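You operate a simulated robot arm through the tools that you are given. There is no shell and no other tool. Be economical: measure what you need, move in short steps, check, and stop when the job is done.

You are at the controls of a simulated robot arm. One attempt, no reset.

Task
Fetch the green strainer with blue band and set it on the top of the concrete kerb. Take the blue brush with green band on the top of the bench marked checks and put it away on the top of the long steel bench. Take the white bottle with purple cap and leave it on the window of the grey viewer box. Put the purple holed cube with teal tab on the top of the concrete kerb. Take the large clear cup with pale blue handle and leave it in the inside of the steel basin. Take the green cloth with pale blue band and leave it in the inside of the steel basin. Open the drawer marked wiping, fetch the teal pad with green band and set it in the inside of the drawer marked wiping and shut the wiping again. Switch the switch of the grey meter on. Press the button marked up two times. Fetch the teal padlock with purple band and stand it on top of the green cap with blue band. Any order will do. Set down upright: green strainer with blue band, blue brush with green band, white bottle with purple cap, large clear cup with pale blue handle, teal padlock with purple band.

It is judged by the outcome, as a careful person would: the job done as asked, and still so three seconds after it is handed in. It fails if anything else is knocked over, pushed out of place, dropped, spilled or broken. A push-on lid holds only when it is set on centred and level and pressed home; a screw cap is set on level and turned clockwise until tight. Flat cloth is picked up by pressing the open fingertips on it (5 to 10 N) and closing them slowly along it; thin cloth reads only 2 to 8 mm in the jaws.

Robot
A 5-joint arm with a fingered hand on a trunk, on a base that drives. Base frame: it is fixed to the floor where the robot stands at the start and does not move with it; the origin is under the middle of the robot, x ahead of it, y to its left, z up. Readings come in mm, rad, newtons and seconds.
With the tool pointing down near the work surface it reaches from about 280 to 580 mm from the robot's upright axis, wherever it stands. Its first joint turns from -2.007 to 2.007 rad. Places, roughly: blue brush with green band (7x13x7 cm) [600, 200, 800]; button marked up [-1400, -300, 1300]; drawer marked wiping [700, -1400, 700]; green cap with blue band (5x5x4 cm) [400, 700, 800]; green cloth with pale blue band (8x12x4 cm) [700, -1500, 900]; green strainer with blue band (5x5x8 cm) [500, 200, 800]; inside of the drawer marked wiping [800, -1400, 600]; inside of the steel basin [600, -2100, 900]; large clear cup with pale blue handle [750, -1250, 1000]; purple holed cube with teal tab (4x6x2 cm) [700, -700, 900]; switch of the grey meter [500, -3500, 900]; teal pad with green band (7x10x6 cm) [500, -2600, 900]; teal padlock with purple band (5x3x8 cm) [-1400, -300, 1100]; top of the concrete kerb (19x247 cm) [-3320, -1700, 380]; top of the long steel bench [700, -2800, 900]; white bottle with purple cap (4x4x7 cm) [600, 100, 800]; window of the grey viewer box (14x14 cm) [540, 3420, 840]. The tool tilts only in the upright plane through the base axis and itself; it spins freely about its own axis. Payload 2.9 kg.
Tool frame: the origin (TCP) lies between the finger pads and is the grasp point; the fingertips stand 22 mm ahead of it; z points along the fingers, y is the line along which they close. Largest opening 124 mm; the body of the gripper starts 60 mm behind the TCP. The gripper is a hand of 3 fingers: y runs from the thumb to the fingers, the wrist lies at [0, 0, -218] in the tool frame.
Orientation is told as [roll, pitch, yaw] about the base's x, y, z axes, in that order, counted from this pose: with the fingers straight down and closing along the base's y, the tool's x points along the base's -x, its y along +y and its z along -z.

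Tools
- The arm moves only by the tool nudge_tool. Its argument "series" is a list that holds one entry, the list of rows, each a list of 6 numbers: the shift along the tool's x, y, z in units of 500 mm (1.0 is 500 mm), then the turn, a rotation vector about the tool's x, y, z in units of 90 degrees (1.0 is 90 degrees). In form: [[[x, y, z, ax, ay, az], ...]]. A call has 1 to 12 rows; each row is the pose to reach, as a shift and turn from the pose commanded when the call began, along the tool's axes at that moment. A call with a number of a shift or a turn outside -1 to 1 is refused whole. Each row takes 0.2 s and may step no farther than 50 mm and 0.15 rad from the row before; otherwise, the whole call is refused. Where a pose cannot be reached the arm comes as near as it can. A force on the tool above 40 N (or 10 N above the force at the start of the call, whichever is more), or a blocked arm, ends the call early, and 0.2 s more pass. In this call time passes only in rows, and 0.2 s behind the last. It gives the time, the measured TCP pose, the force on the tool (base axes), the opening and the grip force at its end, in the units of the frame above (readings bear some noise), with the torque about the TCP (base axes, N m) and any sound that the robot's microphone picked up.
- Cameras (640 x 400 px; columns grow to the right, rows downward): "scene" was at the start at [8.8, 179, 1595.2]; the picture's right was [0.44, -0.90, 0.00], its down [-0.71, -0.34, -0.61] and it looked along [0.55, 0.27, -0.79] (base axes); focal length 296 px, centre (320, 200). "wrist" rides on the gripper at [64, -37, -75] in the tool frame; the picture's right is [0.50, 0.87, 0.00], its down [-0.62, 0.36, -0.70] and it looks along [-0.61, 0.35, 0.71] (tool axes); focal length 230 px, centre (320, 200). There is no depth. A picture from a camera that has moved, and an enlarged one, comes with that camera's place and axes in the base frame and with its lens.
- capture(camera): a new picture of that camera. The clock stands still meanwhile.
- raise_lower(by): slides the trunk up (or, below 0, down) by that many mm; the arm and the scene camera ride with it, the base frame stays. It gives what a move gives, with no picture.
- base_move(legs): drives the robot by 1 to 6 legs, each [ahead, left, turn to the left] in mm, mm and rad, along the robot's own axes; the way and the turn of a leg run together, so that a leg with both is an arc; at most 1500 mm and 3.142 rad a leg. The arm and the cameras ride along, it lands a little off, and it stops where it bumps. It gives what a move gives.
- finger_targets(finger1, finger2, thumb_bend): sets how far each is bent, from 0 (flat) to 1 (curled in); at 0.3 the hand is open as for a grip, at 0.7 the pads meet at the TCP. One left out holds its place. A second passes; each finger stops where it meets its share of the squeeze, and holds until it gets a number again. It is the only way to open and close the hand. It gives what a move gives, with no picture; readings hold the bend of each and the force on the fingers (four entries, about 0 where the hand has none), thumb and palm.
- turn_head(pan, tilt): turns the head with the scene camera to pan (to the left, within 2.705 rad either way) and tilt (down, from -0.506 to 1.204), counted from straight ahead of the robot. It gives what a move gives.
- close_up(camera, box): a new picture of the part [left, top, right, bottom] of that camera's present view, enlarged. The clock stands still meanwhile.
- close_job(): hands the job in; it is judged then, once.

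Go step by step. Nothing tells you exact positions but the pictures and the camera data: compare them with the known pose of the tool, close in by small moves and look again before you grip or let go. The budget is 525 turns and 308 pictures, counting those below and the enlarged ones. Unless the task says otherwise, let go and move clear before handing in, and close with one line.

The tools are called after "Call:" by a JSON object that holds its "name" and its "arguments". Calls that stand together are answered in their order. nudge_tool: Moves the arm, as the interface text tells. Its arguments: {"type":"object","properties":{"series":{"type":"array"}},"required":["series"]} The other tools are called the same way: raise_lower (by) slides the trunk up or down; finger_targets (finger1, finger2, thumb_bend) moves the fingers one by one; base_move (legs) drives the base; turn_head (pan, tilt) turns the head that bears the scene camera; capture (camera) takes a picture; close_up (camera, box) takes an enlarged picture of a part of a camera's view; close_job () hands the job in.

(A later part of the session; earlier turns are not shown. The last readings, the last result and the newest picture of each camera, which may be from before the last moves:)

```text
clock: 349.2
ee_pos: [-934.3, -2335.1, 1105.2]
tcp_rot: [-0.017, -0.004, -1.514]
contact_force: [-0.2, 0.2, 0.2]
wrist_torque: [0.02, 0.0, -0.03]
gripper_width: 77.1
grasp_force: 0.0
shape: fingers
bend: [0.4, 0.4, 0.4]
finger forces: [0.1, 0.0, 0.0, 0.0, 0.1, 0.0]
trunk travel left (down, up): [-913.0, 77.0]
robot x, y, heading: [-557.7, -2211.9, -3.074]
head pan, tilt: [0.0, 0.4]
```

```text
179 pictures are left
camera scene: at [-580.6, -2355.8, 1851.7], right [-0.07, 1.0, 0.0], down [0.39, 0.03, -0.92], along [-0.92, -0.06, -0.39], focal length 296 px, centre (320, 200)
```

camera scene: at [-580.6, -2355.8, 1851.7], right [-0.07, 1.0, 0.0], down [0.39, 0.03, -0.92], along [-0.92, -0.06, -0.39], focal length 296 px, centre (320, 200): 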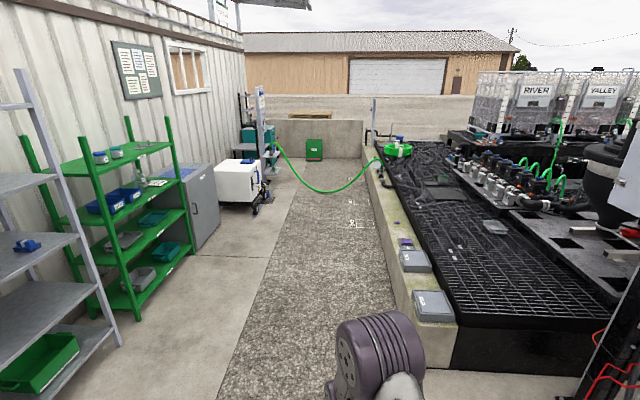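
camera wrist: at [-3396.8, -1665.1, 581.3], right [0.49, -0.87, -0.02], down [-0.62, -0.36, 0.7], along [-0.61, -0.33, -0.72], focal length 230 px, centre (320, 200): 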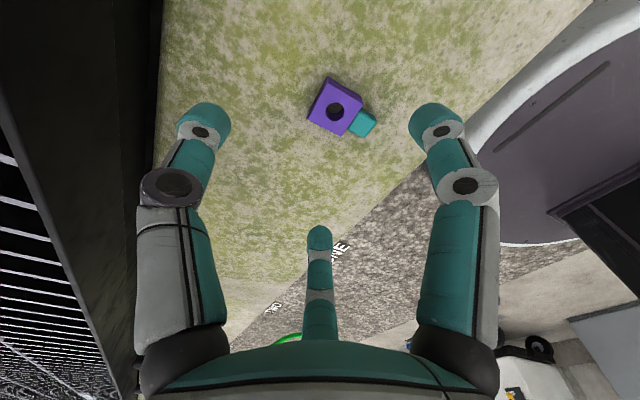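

Call:
{"name": "base_move", "arguments": {"legs": [[0, 0, -0.068], [0, -950, 0], [0, -950, 0]]}}

Call:
{"name": "turn_head", "arguments": {"pan": 0.1, "tilt": 0.5}}

Call:
{"name": "capture", "arguments": {"camera": "scene"}}

```text
clock: 359.0
ee_pos: [-966.2, -448.2, 1104.8]
tcp_rot: [-0.015, -0.006, -1.56]
contact_force: [-1.2, 0.0, 0.6]
wrist_torque: [-0.02, 0.0, 0.02]
gripper_width: 76.8
grasp_force: 0.1
shape: fingers
bend: [0.4, 0.4, 0.4]
finger forces: [0.0, 0.0, 0.0, 0.0, 0.1, 0.0]
trunk travel left (down, up): [-913.0, 77.0]
robot x, y, heading: [-586.7, -336.7, -3.12]
head pan, tilt: [0.0, 0.4]
```

```text
clock: 359.7
ee_pos: [-966.4, -447.6, 1105.3]
tcp_rot: [-0.015, -0.006, -1.558]
contact_force: [-0.3, -0.1, -0.5]
wrist_torque: [0.03, -0.02, -0.03]
gripper_width: 77.0
grasp_force: 0.1
shape: fingers
bend: [0.4, 0.4, 0.4]
finger forces: [0.0, 0.2, 0.0, 0.0, 0.0, 0.0]
trunk travel left (down, up): [-913.0, 77.0]
robot x, y, heading: [-589.2, -341.2, -3.12]
head pan, tilt: [0.099, 0.499]
```

```text
178 pictures are left
camera scene: at [-612.1, -491.9, 1842.7], right [-0.12, 0.99, 0.0], down [0.47, 0.06, -0.88], along [-0.87, -0.11, -0.48], focal length 296 px, centre (320, 200)
```

scene: 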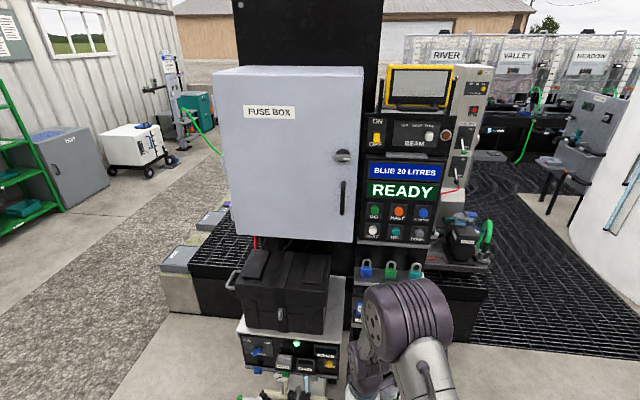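

Call:
{"name": "close_up", "arguments": {"camera": "scene", "box": [345, 150, 465, 290]}}

```text
2.86 times, centred on (405, 220) of scene
camera zoom: at [-612.1, -491.9, 1842.7], right [-0.12, 0.99, 0.0], down [0.47, 0.06, -0.88], along [-0.87, -0.11, -0.48], focal length 844 px, centre (77, 143)
```

zoom: 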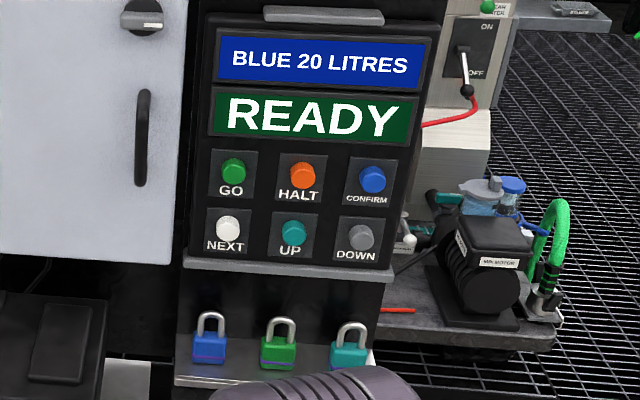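

I can see the UP button near [-1400,-354,1312] and three padlocks on the shelf below (teal one at right). I'll align the tool with the robot's forward axis first.

Call:
{"name": "nudge_tool", "arguments": {"series": [[[0.018, -0.013, 0, 0, 0, 0.09], [0.036, -0.026, 0, 0, 0, 0.18], [0.054, -0.039, 0, 0, 0, 0.27], [0.071, -0.052, 0, 0, 0, 0.36], [0.089, -0.065, 0, 0, 0, 0.45], [0.107, -0.078, 0, 0, 0, 0.54], [0.125, -0.091, 0, 0, 0, 0.63], [0.143, -0.104, 0, 0, 0, 0.72], [0.161, -0.117, 0, 0, 0, 0.81], [0.178, -0.13, 0, 0, 0, 0.9], [0.196, -0.143, 0, 0, 0, 0.994]]]}}

Call:
{"name": "finger_targets", "arguments": {"finger1": 0.68, "finger2": 0.68, "thumb_bend": 0.68}}

Call:
{"name": "base_move", "arguments": {"legs": [[0, -15, -0.0216]]}}

```text
clock: 362.1
ee_pos: [-1039.2, -350.5, 1106.2]
tcp_rot: [0.0, -0.016, -3.123]
contact_force: [0.0, 0.1, 0.0]
wrist_torque: [0.03, 0.01, 0.01]
gripper_width: 77.1
grasp_force: 0.0
shape: fingers
bend: [0.4, 0.4, 0.4]
finger forces: [0.0, 0.0, 0.1, 0.0, 0.1, 0.0]
trunk travel left (down, up): [-913.0, 77.0]
robot x, y, heading: [-585.1, -339.5, -3.118]
head pan, tilt: [0.099, 0.499]
```

```text
clock: 363.1
ee_pos: [-1039.3, -351.1, 1105.4]
tcp_rot: [0.0, -0.015, -3.12]
contact_force: [0.2, -0.1, -0.2]
wrist_torque: [-0.02, -0.02, -0.02]
gripper_width: 2.1
grasp_force: 0.0
shape: fingers
bend: [0.68, 0.68, 0.68]
finger forces: [0.0, 0.1, 0.1, 0.0, 0.0, 0.0]
trunk travel left (down, up): [-913.0, 77.0]
robot x, y, heading: [-582.9, -340.9, -3.119]
head pan, tilt: [0.099, 0.499]
```

```text
clock: 363.9
ee_pos: [-1038.8, -330.0, 1106.1]
tcp_rot: [-0.003, -0.015, 3.142]
contact_force: [-0.2, -0.9, -0.6]
wrist_torque: [-0.03, -0.01, -0.01]
gripper_width: 2.0
grasp_force: 0.0
shape: fingers
bend: [0.68, 0.68, 0.68]
finger forces: [0.0, 0.0, 0.1, 0.0, 0.0, 0.0]
trunk travel left (down, up): [-913.0, 77.0]
robot x, y, heading: [-588.4, -325.7, -3.138]
head pan, tilt: [0.099, 0.499]
```

Call:
{"name": "base_move", "arguments": {"legs": [[0, 28, 0]]}}

Call:
{"name": "nudge_tool", "arguments": {"series": [[[-0.018, 0, -0.03, 0, -0.09, 0], [-0.036, 0, -0.06, 0, -0.18, 0], [-0.054, 0, -0.09, 0, -0.27, 0], [-0.072, 0, -0.12, 0, -0.36, 0], [-0.09, 0, -0.15, 0, -0.45, 0], [-0.108, 0, -0.18, 0, -0.54, 0], [-0.126, 0, -0.21, 0, -0.63, 0], [-0.144, 0, -0.24, 0, -0.72, 0], [-0.162, 0, -0.27, 0, -0.81, 0], [-0.18, 0, -0.3, 0, -0.9, 0], [-0.2, 0, -0.32, 0, -0.99, 0]]]}}

Call:
{"name": "turn_head", "arguments": {"pan": 0.0, "tilt": 0.6}}

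Call:
{"name": "capture", "arguments": {"camera": "scene"}}

Call:
{"name": "capture", "arguments": {"camera": "wrist"}}

```text
clock: 364.7
ee_pos: [-1038.7, -350.8, 1106.3]
tcp_rot: [0.004, -0.016, 3.141]
contact_force: [0.3, -0.5, -0.2]
wrist_torque: [0.0, 0.02, 0.01]
gripper_width: 2.2
grasp_force: 0.0
shape: fingers
bend: [0.68, 0.68, 0.68]
finger forces: [0.1, 0.0, 0.0, 0.0, 0.0, 0.0]
trunk travel left (down, up): [-913.0, 77.0]
robot x, y, heading: [-584.0, -348.6, -3.138]
head pan, tilt: [0.099, 0.499]
```

```text
clock: 367.1
ee_pos: [-1136.6, -353.6, 1266.3]
tcp_rot: [-3.051, -1.57, -0.089]
contact_force: [0.1, 0.5, 0.6]
wrist_torque: [0.03, -0.01, -0.03]
gripper_width: 2.1
grasp_force: 0.1
shape: fingers
bend: [0.68, 0.68, 0.68]
finger forces: [0.0, 0.0, 0.0, 0.0, 0.1, 0.0]
trunk travel left (down, up): [-913.0, 77.0]
robot x, y, heading: [-585.9, -356.3, -3.146]
head pan, tilt: [0.099, 0.499]
```

```text
clock: 367.8
ee_pos: [-1135.6, -353.5, 1266.9]
tcp_rot: [-0.029, -1.571, -3.11]
contact_force: [0.3, -0.7, -0.5]
wrist_torque: [0.01, -0.02, -0.01]
gripper_width: 2.0
grasp_force: 0.0
shape: fingers
bend: [0.68, 0.68, 0.68]
finger forces: [0.0, 0.0, 0.1, 0.0, 0.0, 0.0]
trunk travel left (down, up): [-913.0, 77.0]
robot x, y, heading: [-584.1, -352.2, -3.143]
head pan, tilt: [0.0, 0.6]
```

```text
176 pictures are left
camera scene: at [-613.6, -496.3, 1833.6], right [0.0, 1.0, 0.0], down [0.56, 0.0, -0.83], along [-0.83, 0.0, -0.56], focal length 296 px, centre (320, 200)
```

scene: 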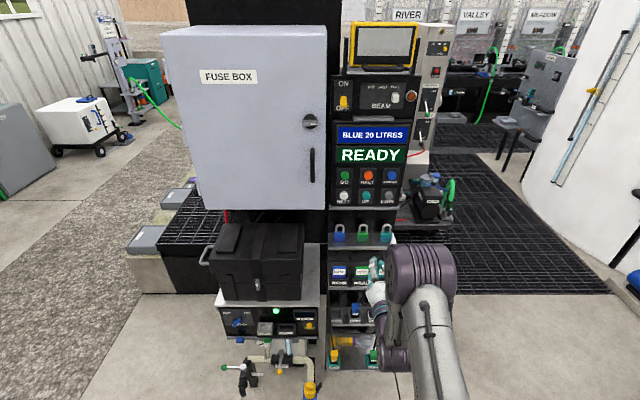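

```text
175 pictures are left
camera wrist: at [-1060.6, -316.3, 1201.1], right [0.0, -0.87, -0.5], down [0.7, -0.36, 0.62], along [-0.71, -0.35, 0.61], focal length 230 px, centre (320, 200)
```

wrist: 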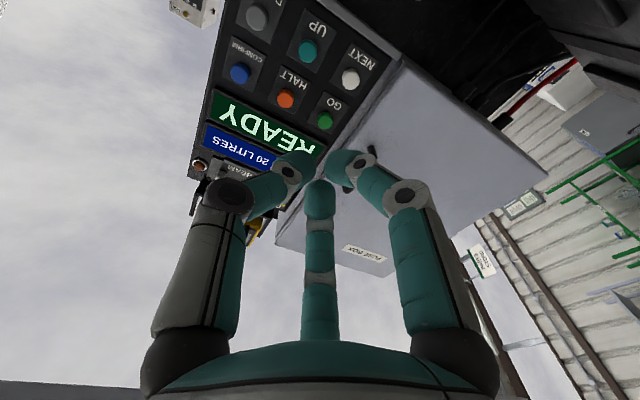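

Triangulation puts UP at [-1458,-340,1280]. I'll drive ahead 250 and align height.

Call:
{"name": "base_move", "arguments": {"legs": [[250, 0, 0]]}}

Call:
{"name": "nudge_tool", "arguments": {"series": [[[-0.028, -0.02, 0, 0, 0, 0]]]}}

Call:
{"name": "capture", "arguments": {"camera": "wrist"}}

Call:
{"name": "capture", "arguments": {"camera": "scene"}}

```text
clock: 369.6
ee_pos: [-1386.2, -354.6, 1266.3]
tcp_rot: [3.096, -1.572, 0.047]
contact_force: [-0.6, 0.2, -0.4]
wrist_torque: [0.03, 0.0, 0.0]
gripper_width: 2.0
grasp_force: 0.1
shape: fingers
bend: [0.68, 0.68, 0.68]
finger forces: [0.0, 0.0, 0.0, 0.1, 0.0, 0.0]
trunk travel left (down, up): [-913.0, 77.0]
robot x, y, heading: [-835.5, -354.3, -3.143]
head pan, tilt: [0.0, 0.6]
```

```text
clock: 370.0
ee_pos: [-1385.5, -351.0, 1280.5]
tcp_rot: [2.983, -1.568, 0.155]
contact_force: [-0.3, 0.7, 0.7]
wrist_torque: [0.0, -0.02, 0.01]
gripper_width: 2.0
grasp_force: 0.0
shape: fingers
bend: [0.68, 0.68, 0.68]
finger forces: [0.0, 0.1, 0.1, 0.1, 0.1, 0.0]
out of reach, approached as far as the arm can: row 1
trunk travel left (down, up): [-913.0, 77.0]
robot x, y, heading: [-836.6, -351.3, -3.14]
head pan, tilt: [0.0, 0.6]
```

```text
174 pictures are left
camera wrist: at [-1310.0, -313.6, 1215.2], right [-0.01, -0.87, -0.5], down [0.7, -0.36, 0.62], along [-0.71, -0.35, 0.61], focal length 230 px, centre (320, 200)
```

wrist: 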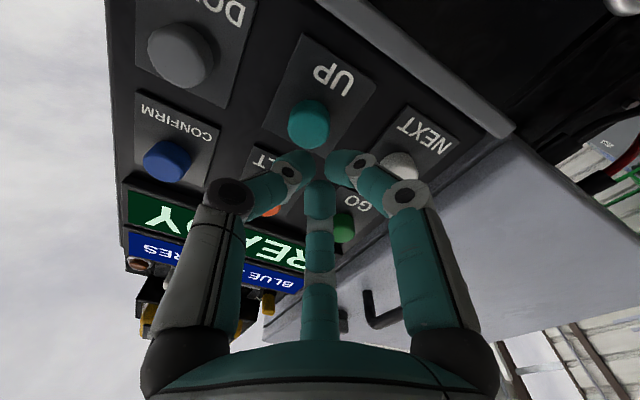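

```text
173 pictures are left
camera scene: at [-862.0, -496.3, 1833.6], right [0.0, 1.0, 0.0], down [0.56, 0.0, -0.83], along [-0.83, 0.0, -0.56], focal length 296 px, centre (320, 200)
```

scene: 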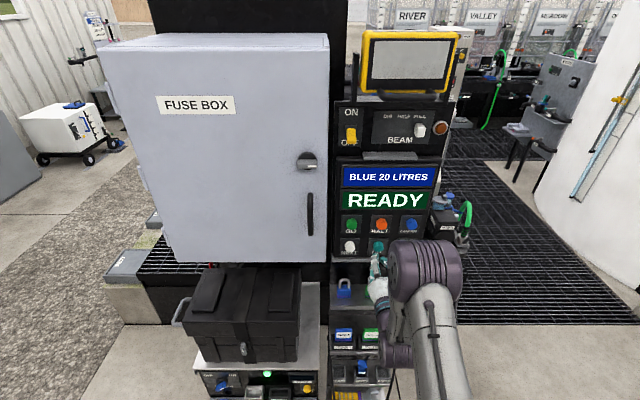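

Call:
{"name": "base_move", "arguments": {"legs": [[0, -8, 0]]}}

Call:
{"name": "nudge_tool", "arguments": {"series": [[[0, 0, 0.03, 0, 0, 0], [0, 0, 0.05, 0, 0, 0]]]}}

Call:
{"name": "capture", "arguments": {"camera": "wrist"}}

```text
clock: 370.7
ee_pos: [-1387.2, -344.8, 1279.7]
tcp_rot: [-1.498, -1.57, -1.651]
contact_force: [0.1, 0.6, 0.5]
wrist_torque: [0.04, 0.02, -0.02]
gripper_width: 1.9
grasp_force: 0.1
shape: fingers
bend: [0.68, 0.68, 0.68]
finger forces: [0.1, 0.1, 0.0, 0.0, 0.0, 0.1]
trunk travel left (down, up): [-913.0, 77.0]
robot x, y, heading: [-835.1, -344.5, -3.137]
head pan, tilt: [0.0, 0.6]
```

```text
clock: 371.3
ee_pos: [-1413.1, -343.0, 1277.7]
tcp_rot: [-0.962, -1.57, -2.185]
contact_force: [-0.2, -0.6, 0.3]
wrist_torque: [-0.01, 0.02, 0.01]
gripper_width: 1.9
grasp_force: 0.1
shape: fingers
bend: [0.68, 0.68, 0.68]
finger forces: [0.0, 0.0, 0.0, 0.1, 0.0, 0.1]
trunk travel left (down, up): [-913.0, 77.0]
robot x, y, heading: [-836.5, -342.2, -3.14]
head pan, tilt: [0.0, 0.6]
```

```text
172 pictures are left
camera wrist: at [-1337.6, -306.2, 1213.2], right [0.0, -0.87, -0.5], down [0.7, -0.36, 0.62], along [-0.71, -0.35, 0.61], focal length 230 px, centre (320, 200)
```

wrist: 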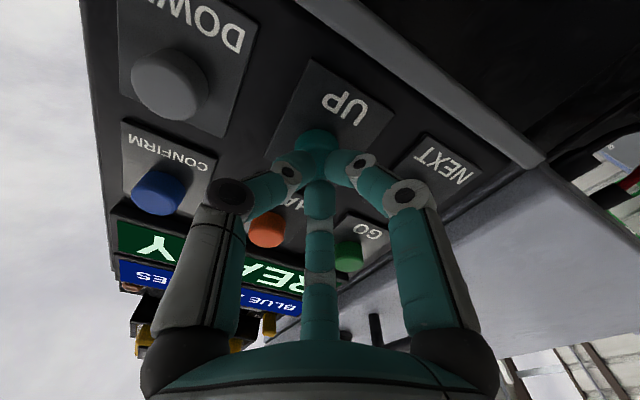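

Aligned. Pressing in small steps.

Call:
{"name": "nudge_tool", "arguments": {"series": [[[0, 0, 0.012, 0, 0, 0]]]}}

Call:
{"name": "nudge_tool", "arguments": {"series": [[[0, 0, 0.01, 0, 0, 0]]]}}

```text
clock: 371.7
ee_pos: [-1419.0, -342.6, 1277.5]
tcp_rot: [-1.216, -1.571, -1.928]
contact_force: [1.6, 0.0, 0.0]
wrist_torque: [0.0, -0.03, 0.05]
gripper_width: 1.9
grasp_force: 0.6
shape: fingers
bend: [0.68, 0.68, 0.68]
finger forces: [0.4, 0.4, 0.1, 0.1, 0.0, 0.0]
trunk travel left (down, up): [-913.0, 77.0]
robot x, y, heading: [-834.4, -343.2, -3.143]
head pan, tilt: [0.0, 0.6]
```

```text
clock: 372.1
ee_pos: [-1422.8, -343.3, 1280.3]
tcp_rot: [0.173, -1.571, 2.964]
contact_force: [1.5, -0.6, -1.0]
wrist_torque: [0.01, -0.05, 0.01]
gripper_width: 1.3
grasp_force: 1.2
shape: fingers
bend: [0.68, 0.68, 0.68]
finger forces: [1.3, 0.6, 0.0, 0.1, 0.4, 0.1]
trunk travel left (down, up): [-913.0, 77.0]
robot x, y, heading: [-835.5, -345.5, -3.141]
head pan, tilt: [0.0, 0.6]
heard: click
```

A click: first press. Release and press again.

Call:
{"name": "nudge_tool", "arguments": {"series": [[[0, 0, -0.03, 0, 0, 0], [0, 0, -0.05, 0, 0, 0]]]}}

Call:
{"name": "close_up", "arguments": {"camera": "scene", "box": [330, 100, 460, 280]}}

Call:
{"name": "nudge_tool", "arguments": {"series": [[[0, 0, 0.035, 0, 0, 0]]]}}

Call:
{"name": "nudge_tool", "arguments": {"series": [[[0, 0, 0.015, 0, 0, 0]]]}}

```text
clock: 372.7
ee_pos: [-1398.1, -343.9, 1280.3]
tcp_rot: [0.087, -1.57, 3.05]
contact_force: [-0.3, 0.8, 0.3]
wrist_torque: [0.04, 0.0, 0.01]
gripper_width: 1.6
grasp_force: 0.2
shape: fingers
bend: [0.68, 0.68, 0.68]
finger forces: [0.1, 0.1, 0.0, 0.0, 0.0, 0.1]
trunk travel left (down, up): [-913.0, 77.0]
robot x, y, heading: [-835.8, -344.2, -3.141]
head pan, tilt: [0.0, 0.6]
```

```text
2.22 times, centred on (395, 190) of scene
camera zoom: at [-863.8, -488.3, 1833.5], right [0.0, 1.0, 0.0], down [0.56, 0.0, -0.83], along [-0.83, 0.0, -0.56], focal length 657 px, centre (153, 222)
```

zoom: 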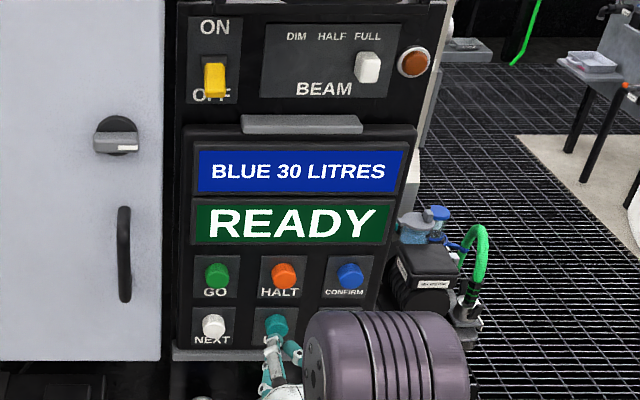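

```text
clock: 373.1
ee_pos: [-1416.4, -343.9, 1280.9]
tcp_rot: [0.02, -1.569, 3.122]
contact_force: [-1.0, 0.1, 0.5]
wrist_torque: [-0.03, -0.01, 0.01]
gripper_width: 1.4
grasp_force: 0.0
shape: fingers
bend: [0.68, 0.68, 0.68]
finger forces: [0.1, 0.0, 0.0, 0.1, 0.1, 0.0]
trunk travel left (down, up): [-913.0, 77.0]
robot x, y, heading: [-837.7, -344.4, -3.137]
head pan, tilt: [0.0, 0.6]
```

```text
clock: 373.5
ee_pos: [-1422.8, -343.1, 1279.4]
tcp_rot: [-2.88, -1.573, -0.267]
contact_force: [2.4, -0.7, 0.7]
wrist_torque: [0.05, 0.03, 0.04]
gripper_width: 1.2
grasp_force: 1.5
shape: fingers
bend: [0.68, 0.68, 0.68]
finger forces: [0.6, 1.6, 0.0, 0.0, 0.5, 0.0]
trunk travel left (down, up): [-913.0, 77.0]
robot x, y, heading: [-839.6, -344.8, -3.139]
head pan, tilt: [0.0, 0.6]
heard: click
```

Second click. Retract and check the display (20→30→40).

Call:
{"name": "nudge_tool", "arguments": {"series": [[[0, 0, -0.04, 0, 0, 0], [0, 0, -0.09, 0, 0, 0]]]}}

Call:
{"name": "base_move", "arguments": {"legs": [[-250, 0, 0]]}}

Call:
{"name": "close_up", "arguments": {"camera": "scene", "box": [310, 100, 430, 260]}}

```text
clock: 374.1
ee_pos: [-1378.3, -343.1, 1279.0]
tcp_rot: [-3.124, -1.571, -0.022]
contact_force: [0.0, -1.1, -1.0]
wrist_torque: [0.01, 0.0, -0.02]
gripper_width: 1.1
grasp_force: 0.1
shape: fingers
bend: [0.68, 0.68, 0.68]
finger forces: [0.0, 0.0, 0.1, 0.1, 0.1, 0.1]
trunk travel left (down, up): [-913.0, 77.0]
robot x, y, heading: [-837.1, -342.2, -3.139]
head pan, tilt: [0.0, 0.6]
```

```text
clock: 376.0
ee_pos: [-1125.6, -343.9, 1279.5]
tcp_rot: [0.085, -1.571, 3.058]
contact_force: [-0.5, 0.2, 0.5]
wrist_torque: [-0.02, 0.02, -0.02]
gripper_width: 1.3
grasp_force: 0.1
shape: fingers
bend: [0.68, 0.68, 0.68]
finger forces: [0.0, 0.1, 0.1, 0.0, 0.0, 0.0]
trunk travel left (down, up): [-913.0, 77.0]
robot x, y, heading: [-586.5, -343.8, -3.136]
head pan, tilt: [0.0, 0.6]
```

```text
2.50 times, centred on (370, 180) of scene
camera zoom: at [-608.7, -487.4, 1833.5], right [-0.01, 1.0, 0.0], down [0.57, 0.0, -0.82], along [-0.82, -0.01, -0.57], focal length 739 px, centre (195, 250)
```

zoom: 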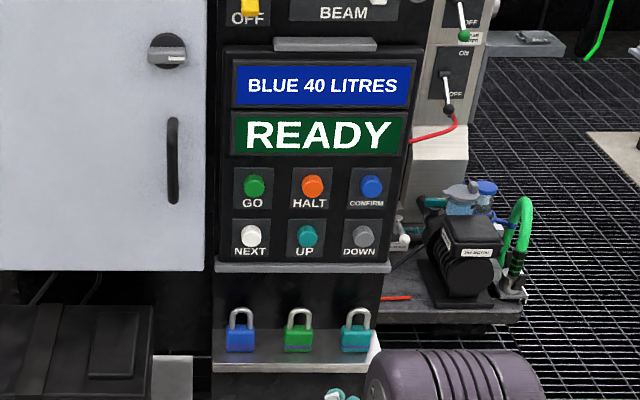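

The display shows 40 litres. Now the teal padlock: I'll spin the horizontal tool so the thumb is on top and the two fingers straddle the body.

Call:
{"name": "nudge_tool", "arguments": {"series": [[[0, 0, 0, 0, 0, -0.084], [0, 0, 0, 0, 0, -0.168], [0, 0, 0, 0, 0, -0.252], [0, 0, 0, 0, 0, -0.336], [0, 0, 0, 0, 0, -0.42], [0, 0, 0, 0, 0, -0.504], [0, 0, 0, 0, 0, -0.588], [0, 0, 0, 0, 0, -0.672], [0, 0, 0, 0, 0, -0.756], [0, 0, 0, 0, 0, -0.84], [0, 0, 0, 0, 0, -0.92]]]}}

Call:
{"name": "finger_targets", "arguments": {"finger1": 0.38, "finger2": 0.38, "thumb_bend": 0.3}}

Call:
{"name": "raise_lower", "arguments": {"by": -155}}

Call:
{"name": "capture", "arguments": {"camera": "wrist"}}

Call:
{"name": "close_up", "arguments": {"camera": "scene", "box": [310, 150, 430, 290]}}

```text
clock: 378.4
ee_pos: [-1123.9, -344.1, 1278.6]
tcp_rot: [-1.57, -0.128, -1.57]
contact_force: [-0.3, 0.4, 0.2]
wrist_torque: [0.02, 0.02, -0.03]
gripper_width: 1.4
grasp_force: 0.1
shape: fingers
bend: [0.68, 0.68, 0.68]
finger forces: [0.0, 0.1, 0.0, 0.0, 0.1, 0.0]
trunk travel left (down, up): [-913.0, 77.0]
robot x, y, heading: [-578.7, -339.6, -3.135]
head pan, tilt: [0.0, 0.6]
```

```text
clock: 379.4
ee_pos: [-1124.3, -343.2, 1277.9]
tcp_rot: [-1.572, -0.13, -1.571]
contact_force: [-0.9, 0.1, -0.6]
wrist_torque: [0.0, 0.03, -0.02]
gripper_width: 93.0
grasp_force: 0.1
shape: fingers
bend: [0.38, 0.38, 0.3]
finger forces: [0.1, 0.0, 0.0, 0.0, 0.1, 0.0]
trunk travel left (down, up): [-913.0, 77.0]
robot x, y, heading: [-581.3, -341.9, -3.134]
head pan, tilt: [0.0, 0.6]
```

```text
clock: 381.2
ee_pos: [-1122.2, -343.6, 1123.8]
tcp_rot: [-1.571, -0.13, -1.57]
contact_force: [0.1, -1.1, 0.0]
wrist_torque: [-0.02, 0.04, -0.03]
gripper_width: 93.3
grasp_force: 0.1
shape: fingers
bend: [0.38, 0.38, 0.3]
finger forces: [0.0, 0.0, 0.0, 0.1, 0.0, 0.1]
trunk travel left (down, up): [-758.0, 232.0]
robot x, y, heading: [-578.9, -340.0, -3.135]
head pan, tilt: [0.0, 0.6]
```

```text
169 pictures are left
camera wrist: at [-1048.1, -275.4, 1150.8], right [0.0, 0.38, -0.92], down [0.7, -0.66, -0.27], along [-0.71, -0.65, -0.27], focal length 230 px, centre (320, 200)
```

wrist: 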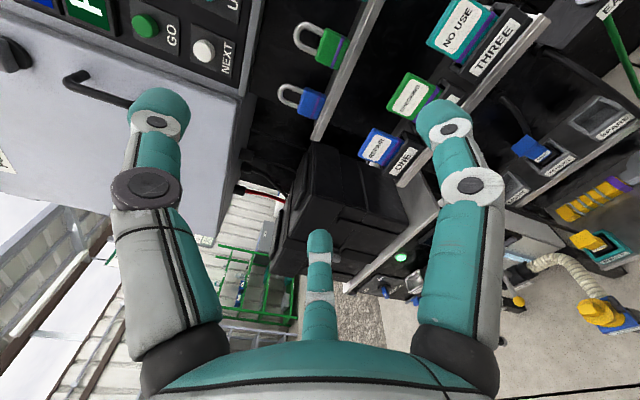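

```text
2.86 times, centred on (370, 220) of scene
camera zoom: at [-607.5, -487.3, 1678.6], right [-0.01, 1.0, 0.0], down [0.56, 0.0, -0.83], along [-0.83, -0.01, -0.56], focal length 844 px, centre (177, 143)
```

zoom: 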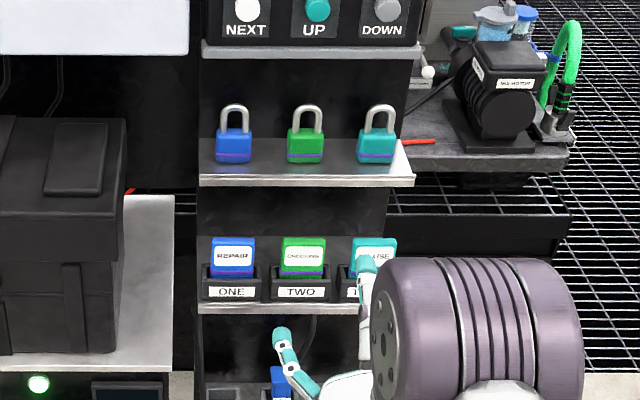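

Call:
{"name": "base_move", "arguments": {"legs": [[0, -76, -0.007], [180, 0, 0]]}}

Call:
{"name": "raise_lower", "arguments": {"by": 12}}

Call:
{"name": "capture", "arguments": {"camera": "wrist"}}

Call:
{"name": "close_up", "arguments": {"camera": "scene", "box": [300, 150, 440, 290]}}

```text
clock: 383.3
ee_pos: [-1305.0, -263.5, 1123.5]
tcp_rot: [-1.571, -0.132, -1.578]
contact_force: [0.2, -0.3, -0.2]
wrist_torque: [-0.03, 0.0, -0.01]
gripper_width: 93.2
grasp_force: 0.1
shape: fingers
bend: [0.38, 0.38, 0.3]
finger forces: [0.0, 0.0, 0.1, 0.0, 0.0, 0.1]
trunk travel left (down, up): [-758.0, 232.0]
robot x, y, heading: [-761.2, -265.1, -3.142]
head pan, tilt: [0.0, 0.6]
```

```text
clock: 383.9
ee_pos: [-1305.9, -263.9, 1135.3]
tcp_rot: [-1.571, -0.131, -1.578]
contact_force: [-0.6, 0.7, -0.3]
wrist_torque: [-0.01, 0.02, 0.01]
gripper_width: 92.8
grasp_force: 0.1
shape: fingers
bend: [0.38, 0.38, 0.3]
finger forces: [0.0, 0.1, 0.1, 0.0, 0.0, 0.1]
trunk travel left (down, up): [-770.0, 220.0]
robot x, y, heading: [-762.5, -265.6, -3.144]
head pan, tilt: [0.0, 0.6]
```

```text
167 pictures are left
camera wrist: at [-1229.0, -195.5, 1162.6], right [0.0, 0.38, -0.92], down [0.7, -0.66, -0.27], along [-0.72, -0.64, -0.27], focal length 230 px, centre (320, 200)
```

wrist: 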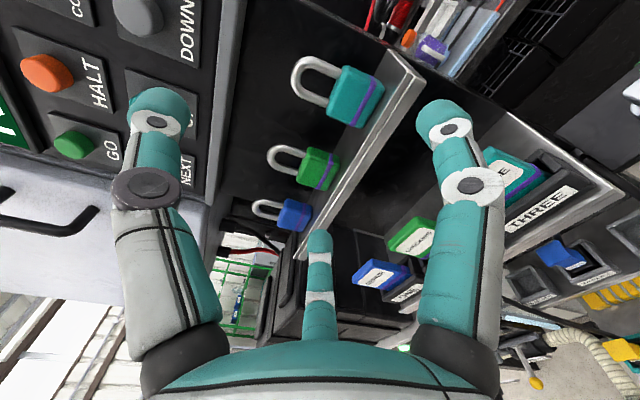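

```text
2.86 times, centred on (370, 220) of scene
camera zoom: at [-790.0, -410.2, 1690.6], right [0.0, 1.0, 0.0], down [0.57, 0.0, -0.82], along [-0.82, 0.0, -0.57], focal length 844 px, centre (177, 143)
```

zoom: 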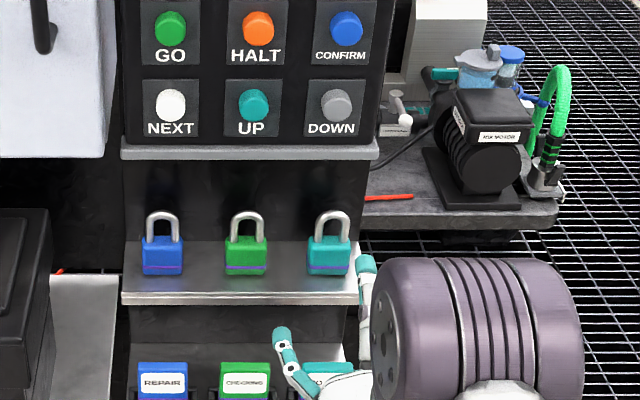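

Call:
{"name": "base_move", "arguments": {"legs": [[0, -11, 0], [80, 0, 0]]}}

Call:
{"name": "raise_lower", "arguments": {"by": -9}}

Call:
{"name": "capture", "arguments": {"camera": "wrist"}}

Call:
{"name": "close_up", "arguments": {"camera": "scene", "box": [300, 170, 440, 310]}}

```text
clock: 385.3
ee_pos: [-1386.7, -251.9, 1135.4]
tcp_rot: [-1.57, -0.133, -1.577]
contact_force: [-0.9, 0.0, -1.3]
wrist_torque: [0.02, -0.02, 0.0]
gripper_width: 93.2
grasp_force: 0.1
shape: fingers
bend: [0.38, 0.38, 0.3]
finger forces: [0.1, 0.0, 0.0, 0.0, 0.1, 0.1]
trunk travel left (down, up): [-770.0, 220.0]
robot x, y, heading: [-843.4, -256.0, -3.142]
head pan, tilt: [0.0, 0.6]
```

```text
clock: 385.9
ee_pos: [-1385.8, -252.8, 1126.5]
tcp_rot: [-1.571, -0.131, -1.577]
contact_force: [-0.3, 0.4, -0.6]
wrist_torque: [-0.01, 0.02, -0.02]
gripper_width: 93.2
grasp_force: 0.1
shape: fingers
bend: [0.38, 0.38, 0.3]
finger forces: [0.0, 0.0, 0.0, 0.0, 0.1, 0.0]
trunk travel left (down, up): [-761.0, 229.0]
robot x, y, heading: [-844.1, -254.9, -3.145]
head pan, tilt: [0.0, 0.6]
```

```text
165 pictures are left
camera wrist: at [-1310.1, -184.3, 1153.5], right [0.0, 0.38, -0.92], down [0.7, -0.66, -0.27], along [-0.72, -0.64, -0.27], focal length 230 px, centre (320, 200)
```

wrist: 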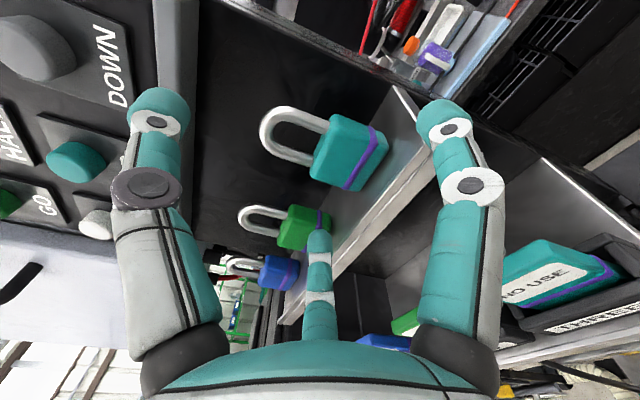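

```text
2.86 times, centred on (370, 240) of scene
camera zoom: at [-871.1, -399.0, 1681.5], right [0.0, 1.0, 0.0], down [0.57, 0.0, -0.82], along [-0.82, 0.0, -0.57], focal length 844 px, centre (177, 86)
```

zoom: 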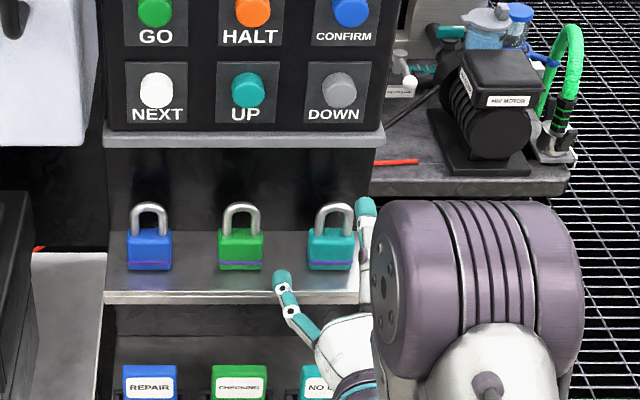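

Call:
{"name": "nudge_tool", "arguments": {"series": [[[0.01, -0.008, 0.03, 0, 0, 0], [0.01, -0.008, 0.06, 0, 0, 0]]]}}

Call:
{"name": "capture", "arguments": {"camera": "wrist"}}

```text
clock: 386.5
ee_pos: [-1415.9, -248.1, 1130.8]
tcp_rot: [-1.57, -0.129, -1.586]
contact_force: [-0.7, -0.1, 0.7]
wrist_torque: [0.0, 0.01, 0.04]
gripper_width: 93.1
grasp_force: 0.0
shape: fingers
bend: [0.38, 0.38, 0.3]
finger forces: [0.0, 0.1, 0.0, 0.0, 0.1, 0.1]
trunk travel left (down, up): [-761.0, 229.0]
robot x, y, heading: [-845.5, -259.8, -3.14]
head pan, tilt: [0.0, 0.6]
```

```text
163 pictures are left
camera wrist: at [-1339.7, -180.6, 1157.4], right [0.01, 0.38, -0.92], down [0.69, -0.67, -0.27], along [-0.72, -0.64, -0.27], focal length 230 px, centre (320, 200)
```

wrist: 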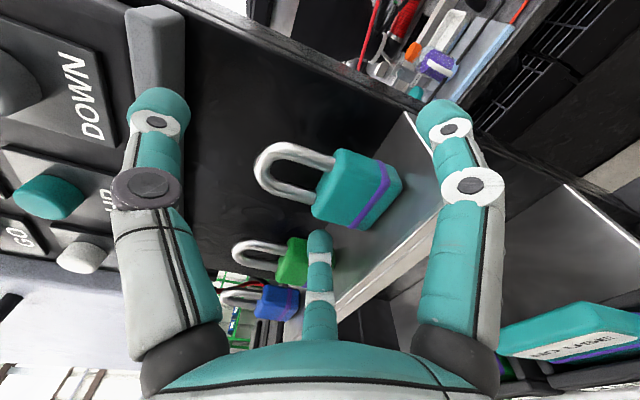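

Call:
{"name": "nudge_tool", "arguments": {"series": [[[0.0, 0, 0.022, 0, 0, 0], [0.0, 0, 0.044, 0, 0, 0]]]}}

Call:
{"name": "capture", "arguments": {"camera": "wrist"}}

```text
clock: 387.1
ee_pos: [-1438.0, -247.0, 1129.7]
tcp_rot: [-1.571, -0.129, -1.587]
contact_force: [-0.6, 0.2, -0.3]
wrist_torque: [-0.02, 0.01, -0.03]
gripper_width: 93.3
grasp_force: 0.1
shape: fingers
bend: [0.38, 0.38, 0.3]
finger forces: [0.0, 0.0, 0.1, 0.0, 0.1, 0.1]
trunk travel left (down, up): [-761.0, 229.0]
robot x, y, heading: [-843.6, -257.2, -3.139]
head pan, tilt: [0.0, 0.6]
```

```text
162 pictures are left
camera wrist: at [-1361.3, -180.1, 1157.4], right [0.01, 0.38, -0.92], down [0.69, -0.67, -0.27], along [-0.72, -0.64, -0.27], focal length 230 px, centre (320, 200)
```

wrist: 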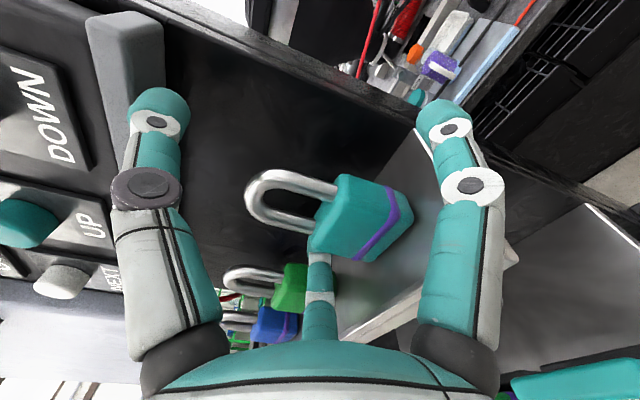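

The body is between the fingers. Closing the two side fingers.

Call:
{"name": "finger_targets", "arguments": {"finger1": 0.52, "finger2": 0.52}}

Call:
{"name": "capture", "arguments": {"camera": "wrist"}}

```text
clock: 388.1
ee_pos: [-1437.7, -247.2, 1130.9]
tcp_rot: [-1.571, -0.131, -1.586]
contact_force: [0.1, 0.2, -0.2]
wrist_torque: [0.04, 0.02, -0.03]
gripper_width: 76.1
grasp_force: 0.5
shape: fingers
bend: [0.52, 0.51, 0.3]
finger forces: [0.1, 0.4, 0.0, 0.0, 0.0, 0.0]
trunk travel left (down, up): [-761.0, 229.0]
robot x, y, heading: [-840.2, -254.0, -3.143]
head pan, tilt: [0.0, 0.6]
```

```text
161 pictures are left
camera wrist: at [-1361.2, -180.1, 1157.4], right [0.01, 0.38, -0.92], down [0.69, -0.67, -0.27], along [-0.72, -0.64, -0.27], focal length 230 px, centre (320, 200)
```

wrist: 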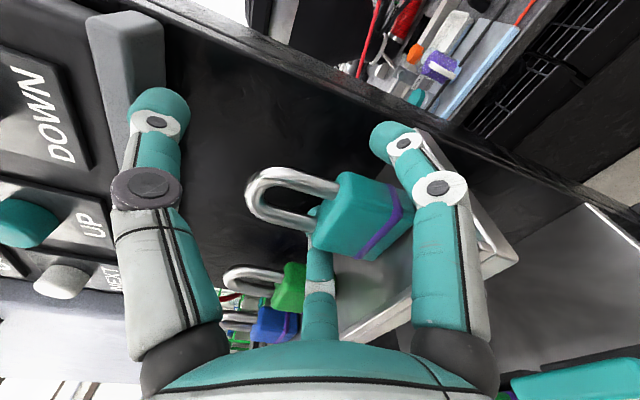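

Call:
{"name": "finger_targets", "arguments": {"finger1": 0.62, "finger2": 0.62}}

Call:
{"name": "finger_targets", "arguments": {"thumb_bend": 0.5}}

Call:
{"name": "capture", "arguments": {"camera": "wrist"}}

```text
clock: 389.1
ee_pos: [-1436.8, -246.4, 1129.9]
tcp_rot: [-1.571, -0.131, -1.587]
contact_force: [0.2, -0.9, 0.3]
wrist_torque: [0.02, 0.02, 0.02]
gripper_width: 67.3
grasp_force: 2.0
shape: fingers
bend: [0.59, 0.59, 0.3]
finger forces: [1.9, 2.2, 0.0, 0.1, 0.0, 0.1]
trunk travel left (down, up): [-761.0, 229.0]
robot x, y, heading: [-844.4, -253.5, -3.146]
head pan, tilt: [0.0, 0.6]
```

```text
clock: 390.1
ee_pos: [-1438.2, -247.9, 1128.9]
tcp_rot: [-1.569, -0.131, -1.588]
contact_force: [0.6, 0.8, 0.0]
wrist_torque: [-0.03, -0.01, -0.02]
gripper_width: 37.5
grasp_force: 1.7
shape: fingers
bend: [0.59, 0.59, 0.5]
finger forces: [2.0, 2.2, 0.0, 0.0, 0.1, 0.0]
trunk travel left (down, up): [-761.0, 229.0]
robot x, y, heading: [-840.5, -259.3, -3.142]
head pan, tilt: [0.0, 0.6]
```

```text
160 pictures are left
camera wrist: at [-1361.2, -180.1, 1157.3], right [0.01, 0.38, -0.92], down [0.69, -0.67, -0.27], along [-0.72, -0.64, -0.27], focal length 230 px, centre (320, 200)
```

wrist: 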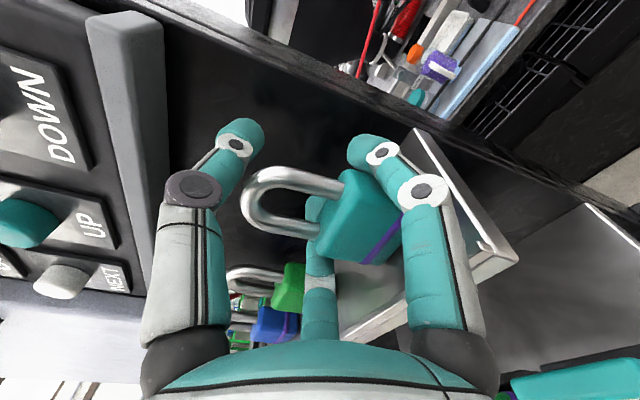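

Call:
{"name": "finger_targets", "arguments": {"thumb_bend": 0.58}}

Call:
{"name": "finger_targets", "arguments": {"finger1": 0.72, "finger2": 0.72}}

Call:
{"name": "capture", "arguments": {"camera": "wrist"}}

```text
clock: 391.1
ee_pos: [-1436.7, -248.1, 1130.7]
tcp_rot: [-1.572, -0.131, -1.588]
contact_force: [-0.3, 0.9, 3.2]
wrist_torque: [0.0, -0.09, -0.02]
gripper_width: 30.6
grasp_force: 4.1
shape: fingers
bend: [0.59, 0.59, 0.55]
finger forces: [1.8, 2.3, 0.0, 0.0, 4.5, 0.0]
trunk travel left (down, up): [-761.0, 229.0]
robot x, y, heading: [-840.0, -254.8, -3.141]
head pan, tilt: [0.0, 0.6]
```

```text
clock: 392.1
ee_pos: [-1436.3, -246.7, 1129.4]
tcp_rot: [-1.569, -0.129, -1.587]
contact_force: [-0.8, -0.5, 1.7]
wrist_torque: [0.03, 0.01, -0.02]
gripper_width: 28.6
grasp_force: 12.5
shape: fingers
bend: [0.61, 0.61, 0.55]
finger forces: [9.7, 10.2, 0.1, 0.0, 4.3, 0.1]
trunk travel left (down, up): [-761.0, 229.0]
robot x, y, heading: [-842.3, -256.2, -3.144]
head pan, tilt: [0.0, 0.6]
```

```text
159 pictures are left
camera wrist: at [-1361.1, -180.1, 1157.4], right [0.01, 0.38, -0.92], down [0.69, -0.67, -0.27], along [-0.72, -0.64, -0.27], focal length 230 px, centre (320, 200)
```

wrist: 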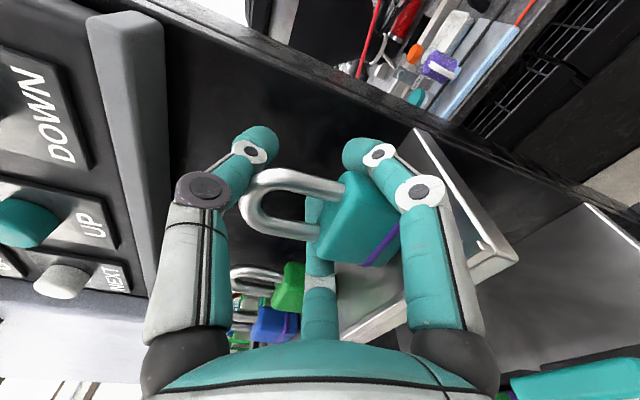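

Firm three-point hold with the thumb on the shackle. Lift 12 mm and back out.

Call:
{"name": "raise_lower", "arguments": {"by": 12}}

Call:
{"name": "capture", "arguments": {"camera": "wrist"}}

```text
clock: 392.7
ee_pos: [-1438.2, -247.7, 1141.8]
tcp_rot: [-1.572, -0.131, -1.587]
contact_force: [0.0, 0.0, -1.7]
wrist_torque: [0.0, -0.02, -0.02]
gripper_width: 25.8
grasp_force: 10.7
shape: fingers
bend: [0.61, 0.61, 0.57]
finger forces: [10.2, 10.1, 0.0, 0.0, 0.4, 0.0]
trunk travel left (down, up): [-773.0, 217.0]
robot x, y, heading: [-843.2, -254.4, -3.146]
head pan, tilt: [0.0, 0.6]
```

```text
158 pictures are left
camera wrist: at [-1361.3, -180.1, 1169.3], right [0.01, 0.38, -0.92], down [0.69, -0.67, -0.27], along [-0.72, -0.64, -0.27], focal length 230 px, centre (320, 200)
```

wrist: 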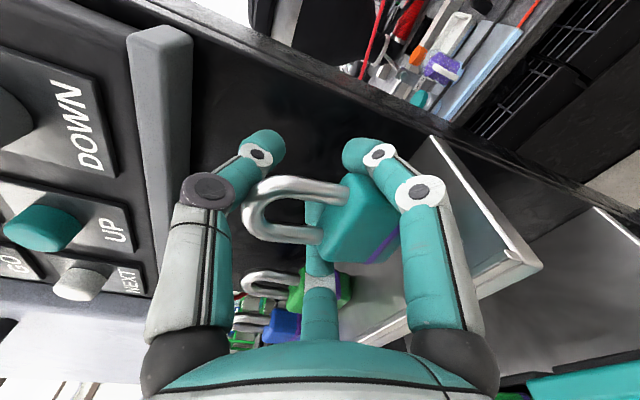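

Call:
{"name": "finger_targets", "arguments": {"finger1": 0.8, "finger2": 0.8, "thumb_bend": 0.6}}

Call:
{"name": "base_move", "arguments": {"legs": [[-330, 0, 0]]}}

Call:
{"name": "capture", "arguments": {"camera": "wrist"}}

```text
clock: 393.7
ee_pos: [-1436.5, -247.7, 1141.7]
tcp_rot: [-1.573, -0.131, -1.586]
contact_force: [-0.1, 0.4, -1.2]
wrist_torque: [0.02, 0.01, -0.02]
gripper_width: 20.7
grasp_force: 12.2
shape: fingers
bend: [0.76, 0.78, 0.6]
finger forces: [13.4, 11.8, 0.0, 0.0, 0.0, 0.0]
trunk travel left (down, up): [-773.0, 217.0]
robot x, y, heading: [-845.5, -253.0, -3.144]
head pan, tilt: [0.0, 0.6]
```

```text
clock: 395.9
ee_pos: [-1109.5, -249.2, 1142.0]
tcp_rot: [-1.572, -0.13, -1.582]
contact_force: [0.0, -0.2, 0.6]
wrist_torque: [0.01, 0.01, -0.03]
gripper_width: 12.9
grasp_force: 0.0
shape: fingers
bend: [0.77, 0.78, 0.6]
finger forces: [0.0, 0.1, 0.1, 0.0, 0.1, 0.0]
trunk travel left (down, up): [-773.0, 217.0]
robot x, y, heading: [-515.9, -255.1, -3.139]
head pan, tilt: [0.0, 0.6]
```

```text
157 pictures are left
camera wrist: at [-1034.3, -181.8, 1169.5], right [0.0, 0.38, -0.92], down [0.69, -0.67, -0.27], along [-0.72, -0.64, -0.27], focal length 230 px, centre (320, 200)
```

wrist: 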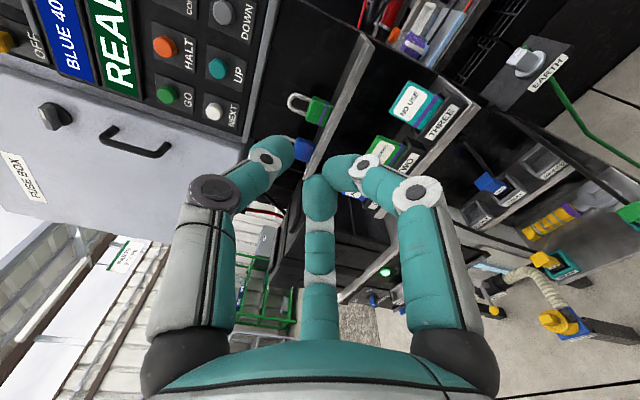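

The padlock slipped out when I tightened. Let me find it.

Call:
{"name": "close_up", "arguments": {"camera": "scene", "box": [300, 180, 440, 320]}}

Call:
{"name": "capture", "arguments": {"camera": "scene"}}

```text
2.86 times, centred on (370, 250) of scene
camera zoom: at [-542.1, -398.2, 1693.5], right [-0.01, 1.0, 0.0], down [0.56, 0.0, -0.83], along [-0.83, 0.0, -0.56], focal length 844 px, centre (177, 57)
```

zoom: 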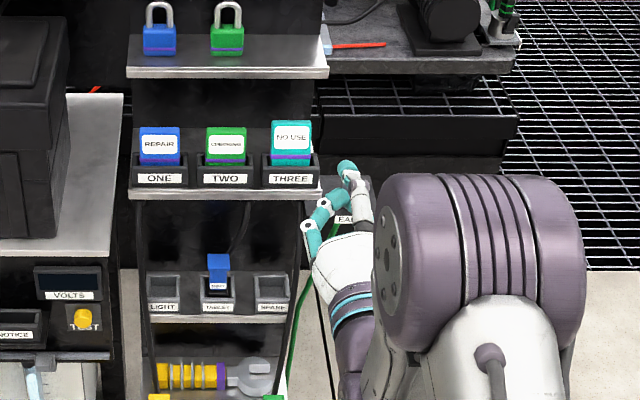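

```text
155 pictures are left
camera scene: at [-542.1, -398.2, 1693.5], right [-0.01, 1.0, 0.0], down [0.56, 0.0, -0.83], along [-0.83, 0.0, -0.56], focal length 296 px, centre (320, 200)
```

scene: 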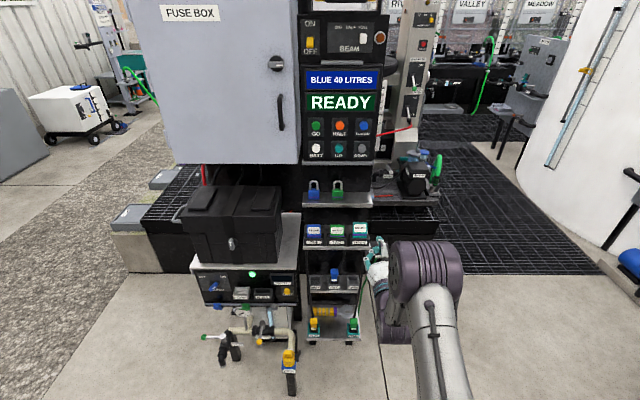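

Call:
{"name": "base_move", "arguments": {"legs": [[-100, 250, 0]]}}

Call:
{"name": "turn_head", "arguments": {"pan": -0.2, "tilt": 0.8}}

Call:
{"name": "capture", "arguments": {"camera": "scene"}}

```text
clock: 397.8
ee_pos: [-1009.7, -498.8, 1141.4]
tcp_rot: [-1.571, -0.131, -1.588]
contact_force: [-0.3, -0.5, 0.2]
wrist_torque: [-0.01, 0.02, -0.03]
gripper_width: 13.2
grasp_force: 0.0
shape: fingers
bend: [0.77, 0.78, 0.6]
finger forces: [0.1, 0.1, 0.0, 0.0, 0.0, 0.0]
trunk travel left (down, up): [-773.0, 217.0]
robot x, y, heading: [-415.3, -503.9, 3.143]
head pan, tilt: [0.0, 0.6]
```

```text
clock: 398.5
ee_pos: [-1009.3, -498.1, 1142.6]
tcp_rot: [-1.571, -0.131, -1.588]
contact_force: [0.4, 0.2, -0.3]
wrist_torque: [0.03, 0.01, -0.03]
gripper_width: 13.3
grasp_force: 0.0
shape: fingers
bend: [0.77, 0.78, 0.6]
finger forces: [0.0, 0.1, 0.0, 0.0, 0.0, 0.0]
trunk travel left (down, up): [-773.0, 217.0]
robot x, y, heading: [-413.6, -506.5, 3.14]
head pan, tilt: [-0.201, 0.799]
```

```text
154 pictures are left
camera scene: at [-433.5, -635.1, 1676.7], right [0.2, 0.98, 0.0], down [0.7, -0.14, -0.7], along [-0.68, 0.14, -0.72], focal length 296 px, centre (320, 200)
```

scene: 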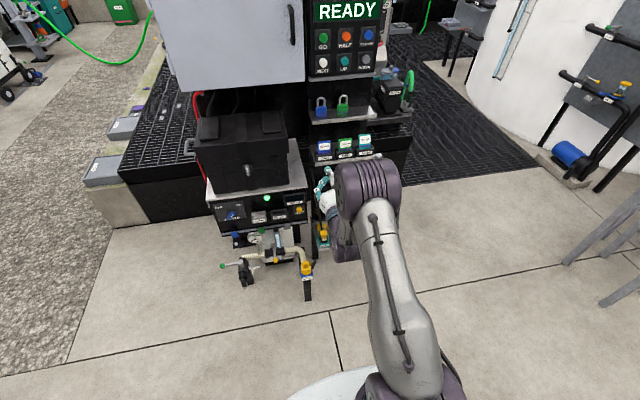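

Call:
{"name": "base_move", "arguments": {"legs": [[0, -650, 0]]}}

Call:
{"name": "turn_head", "arguments": {"pan": 0.2, "tilt": 0.75}}

Call:
{"name": "capture", "arguments": {"camera": "scene"}}

```text
clock: 402.2
ee_pos: [-1001.8, 165.4, 1142.1]
tcp_rot: [-1.571, -0.133, -1.611]
contact_force: [1.2, -0.1, -0.6]
wrist_torque: [-0.02, 0.02, -0.02]
gripper_width: 13.4
grasp_force: 0.0
shape: fingers
bend: [0.77, 0.78, 0.6]
finger forces: [0.0, 0.1, 0.1, 0.0, 0.0, 0.1]
trunk travel left (down, up): [-773.0, 217.0]
robot x, y, heading: [-407.8, 145.5, 3.119]
head pan, tilt: [-0.201, 0.799]
```

```text
clock: 403.0
ee_pos: [-1001.6, 165.6, 1141.9]
tcp_rot: [-1.57, -0.132, -1.612]
contact_force: [0.2, -0.3, 0.6]
wrist_torque: [0.0, -0.01, -0.01]
gripper_width: 13.3
grasp_force: 0.0
shape: fingers
bend: [0.77, 0.78, 0.6]
finger forces: [0.0, 0.1, 0.1, 0.0, 0.0, 0.0]
trunk travel left (down, up): [-773.0, 217.0]
robot x, y, heading: [-408.3, 144.1, 3.119]
head pan, tilt: [0.201, 0.75]
```

```text
153 pictures are left
camera scene: at [-431.0, -15.9, 1680.6], right [-0.17, 0.98, 0.0], down [0.67, 0.12, -0.73], along [-0.72, -0.13, -0.68], focal length 296 px, centre (320, 200)
```

scene: 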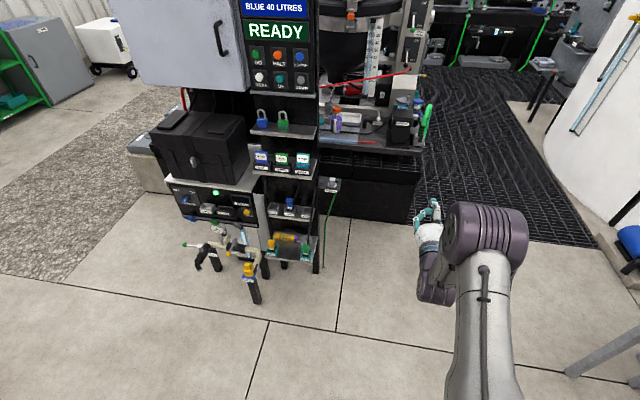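

Call:
{"name": "close_up", "arguments": {"camera": "scene", "box": [230, 90, 440, 290]}}

Call:
{"name": "close_up", "arguments": {"camera": "scene", "box": [150, 190, 350, 310]}}

```text
2.00 times, centred on (335, 190) of scene
camera zoom: at [-431.0, -15.9, 1680.6], right [-0.17, 0.98, 0.0], down [0.67, 0.12, -0.73], along [-0.72, -0.13, -0.68], focal length 591 px, centre (290, 220)
```

zoom: 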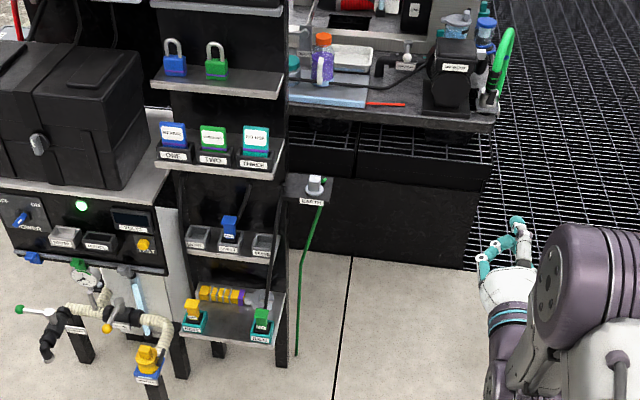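

```text
3.20 times, centred on (250, 250) of scene
camera zoom: at [-431.0, -15.9, 1680.6], right [-0.17, 0.98, 0.0], down [0.67, 0.12, -0.73], along [-0.72, -0.13, -0.68], focal length 946 px, centre (544, 40)
```

zoom: 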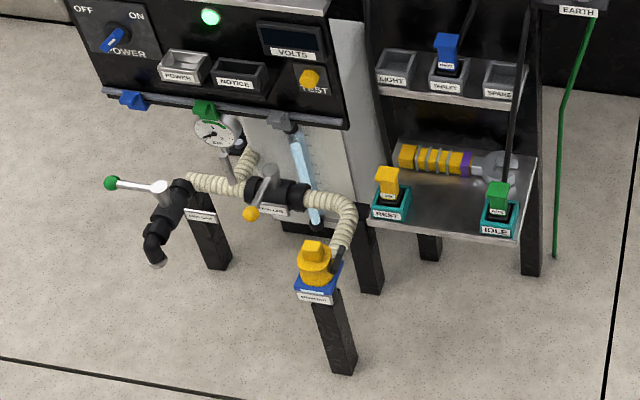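

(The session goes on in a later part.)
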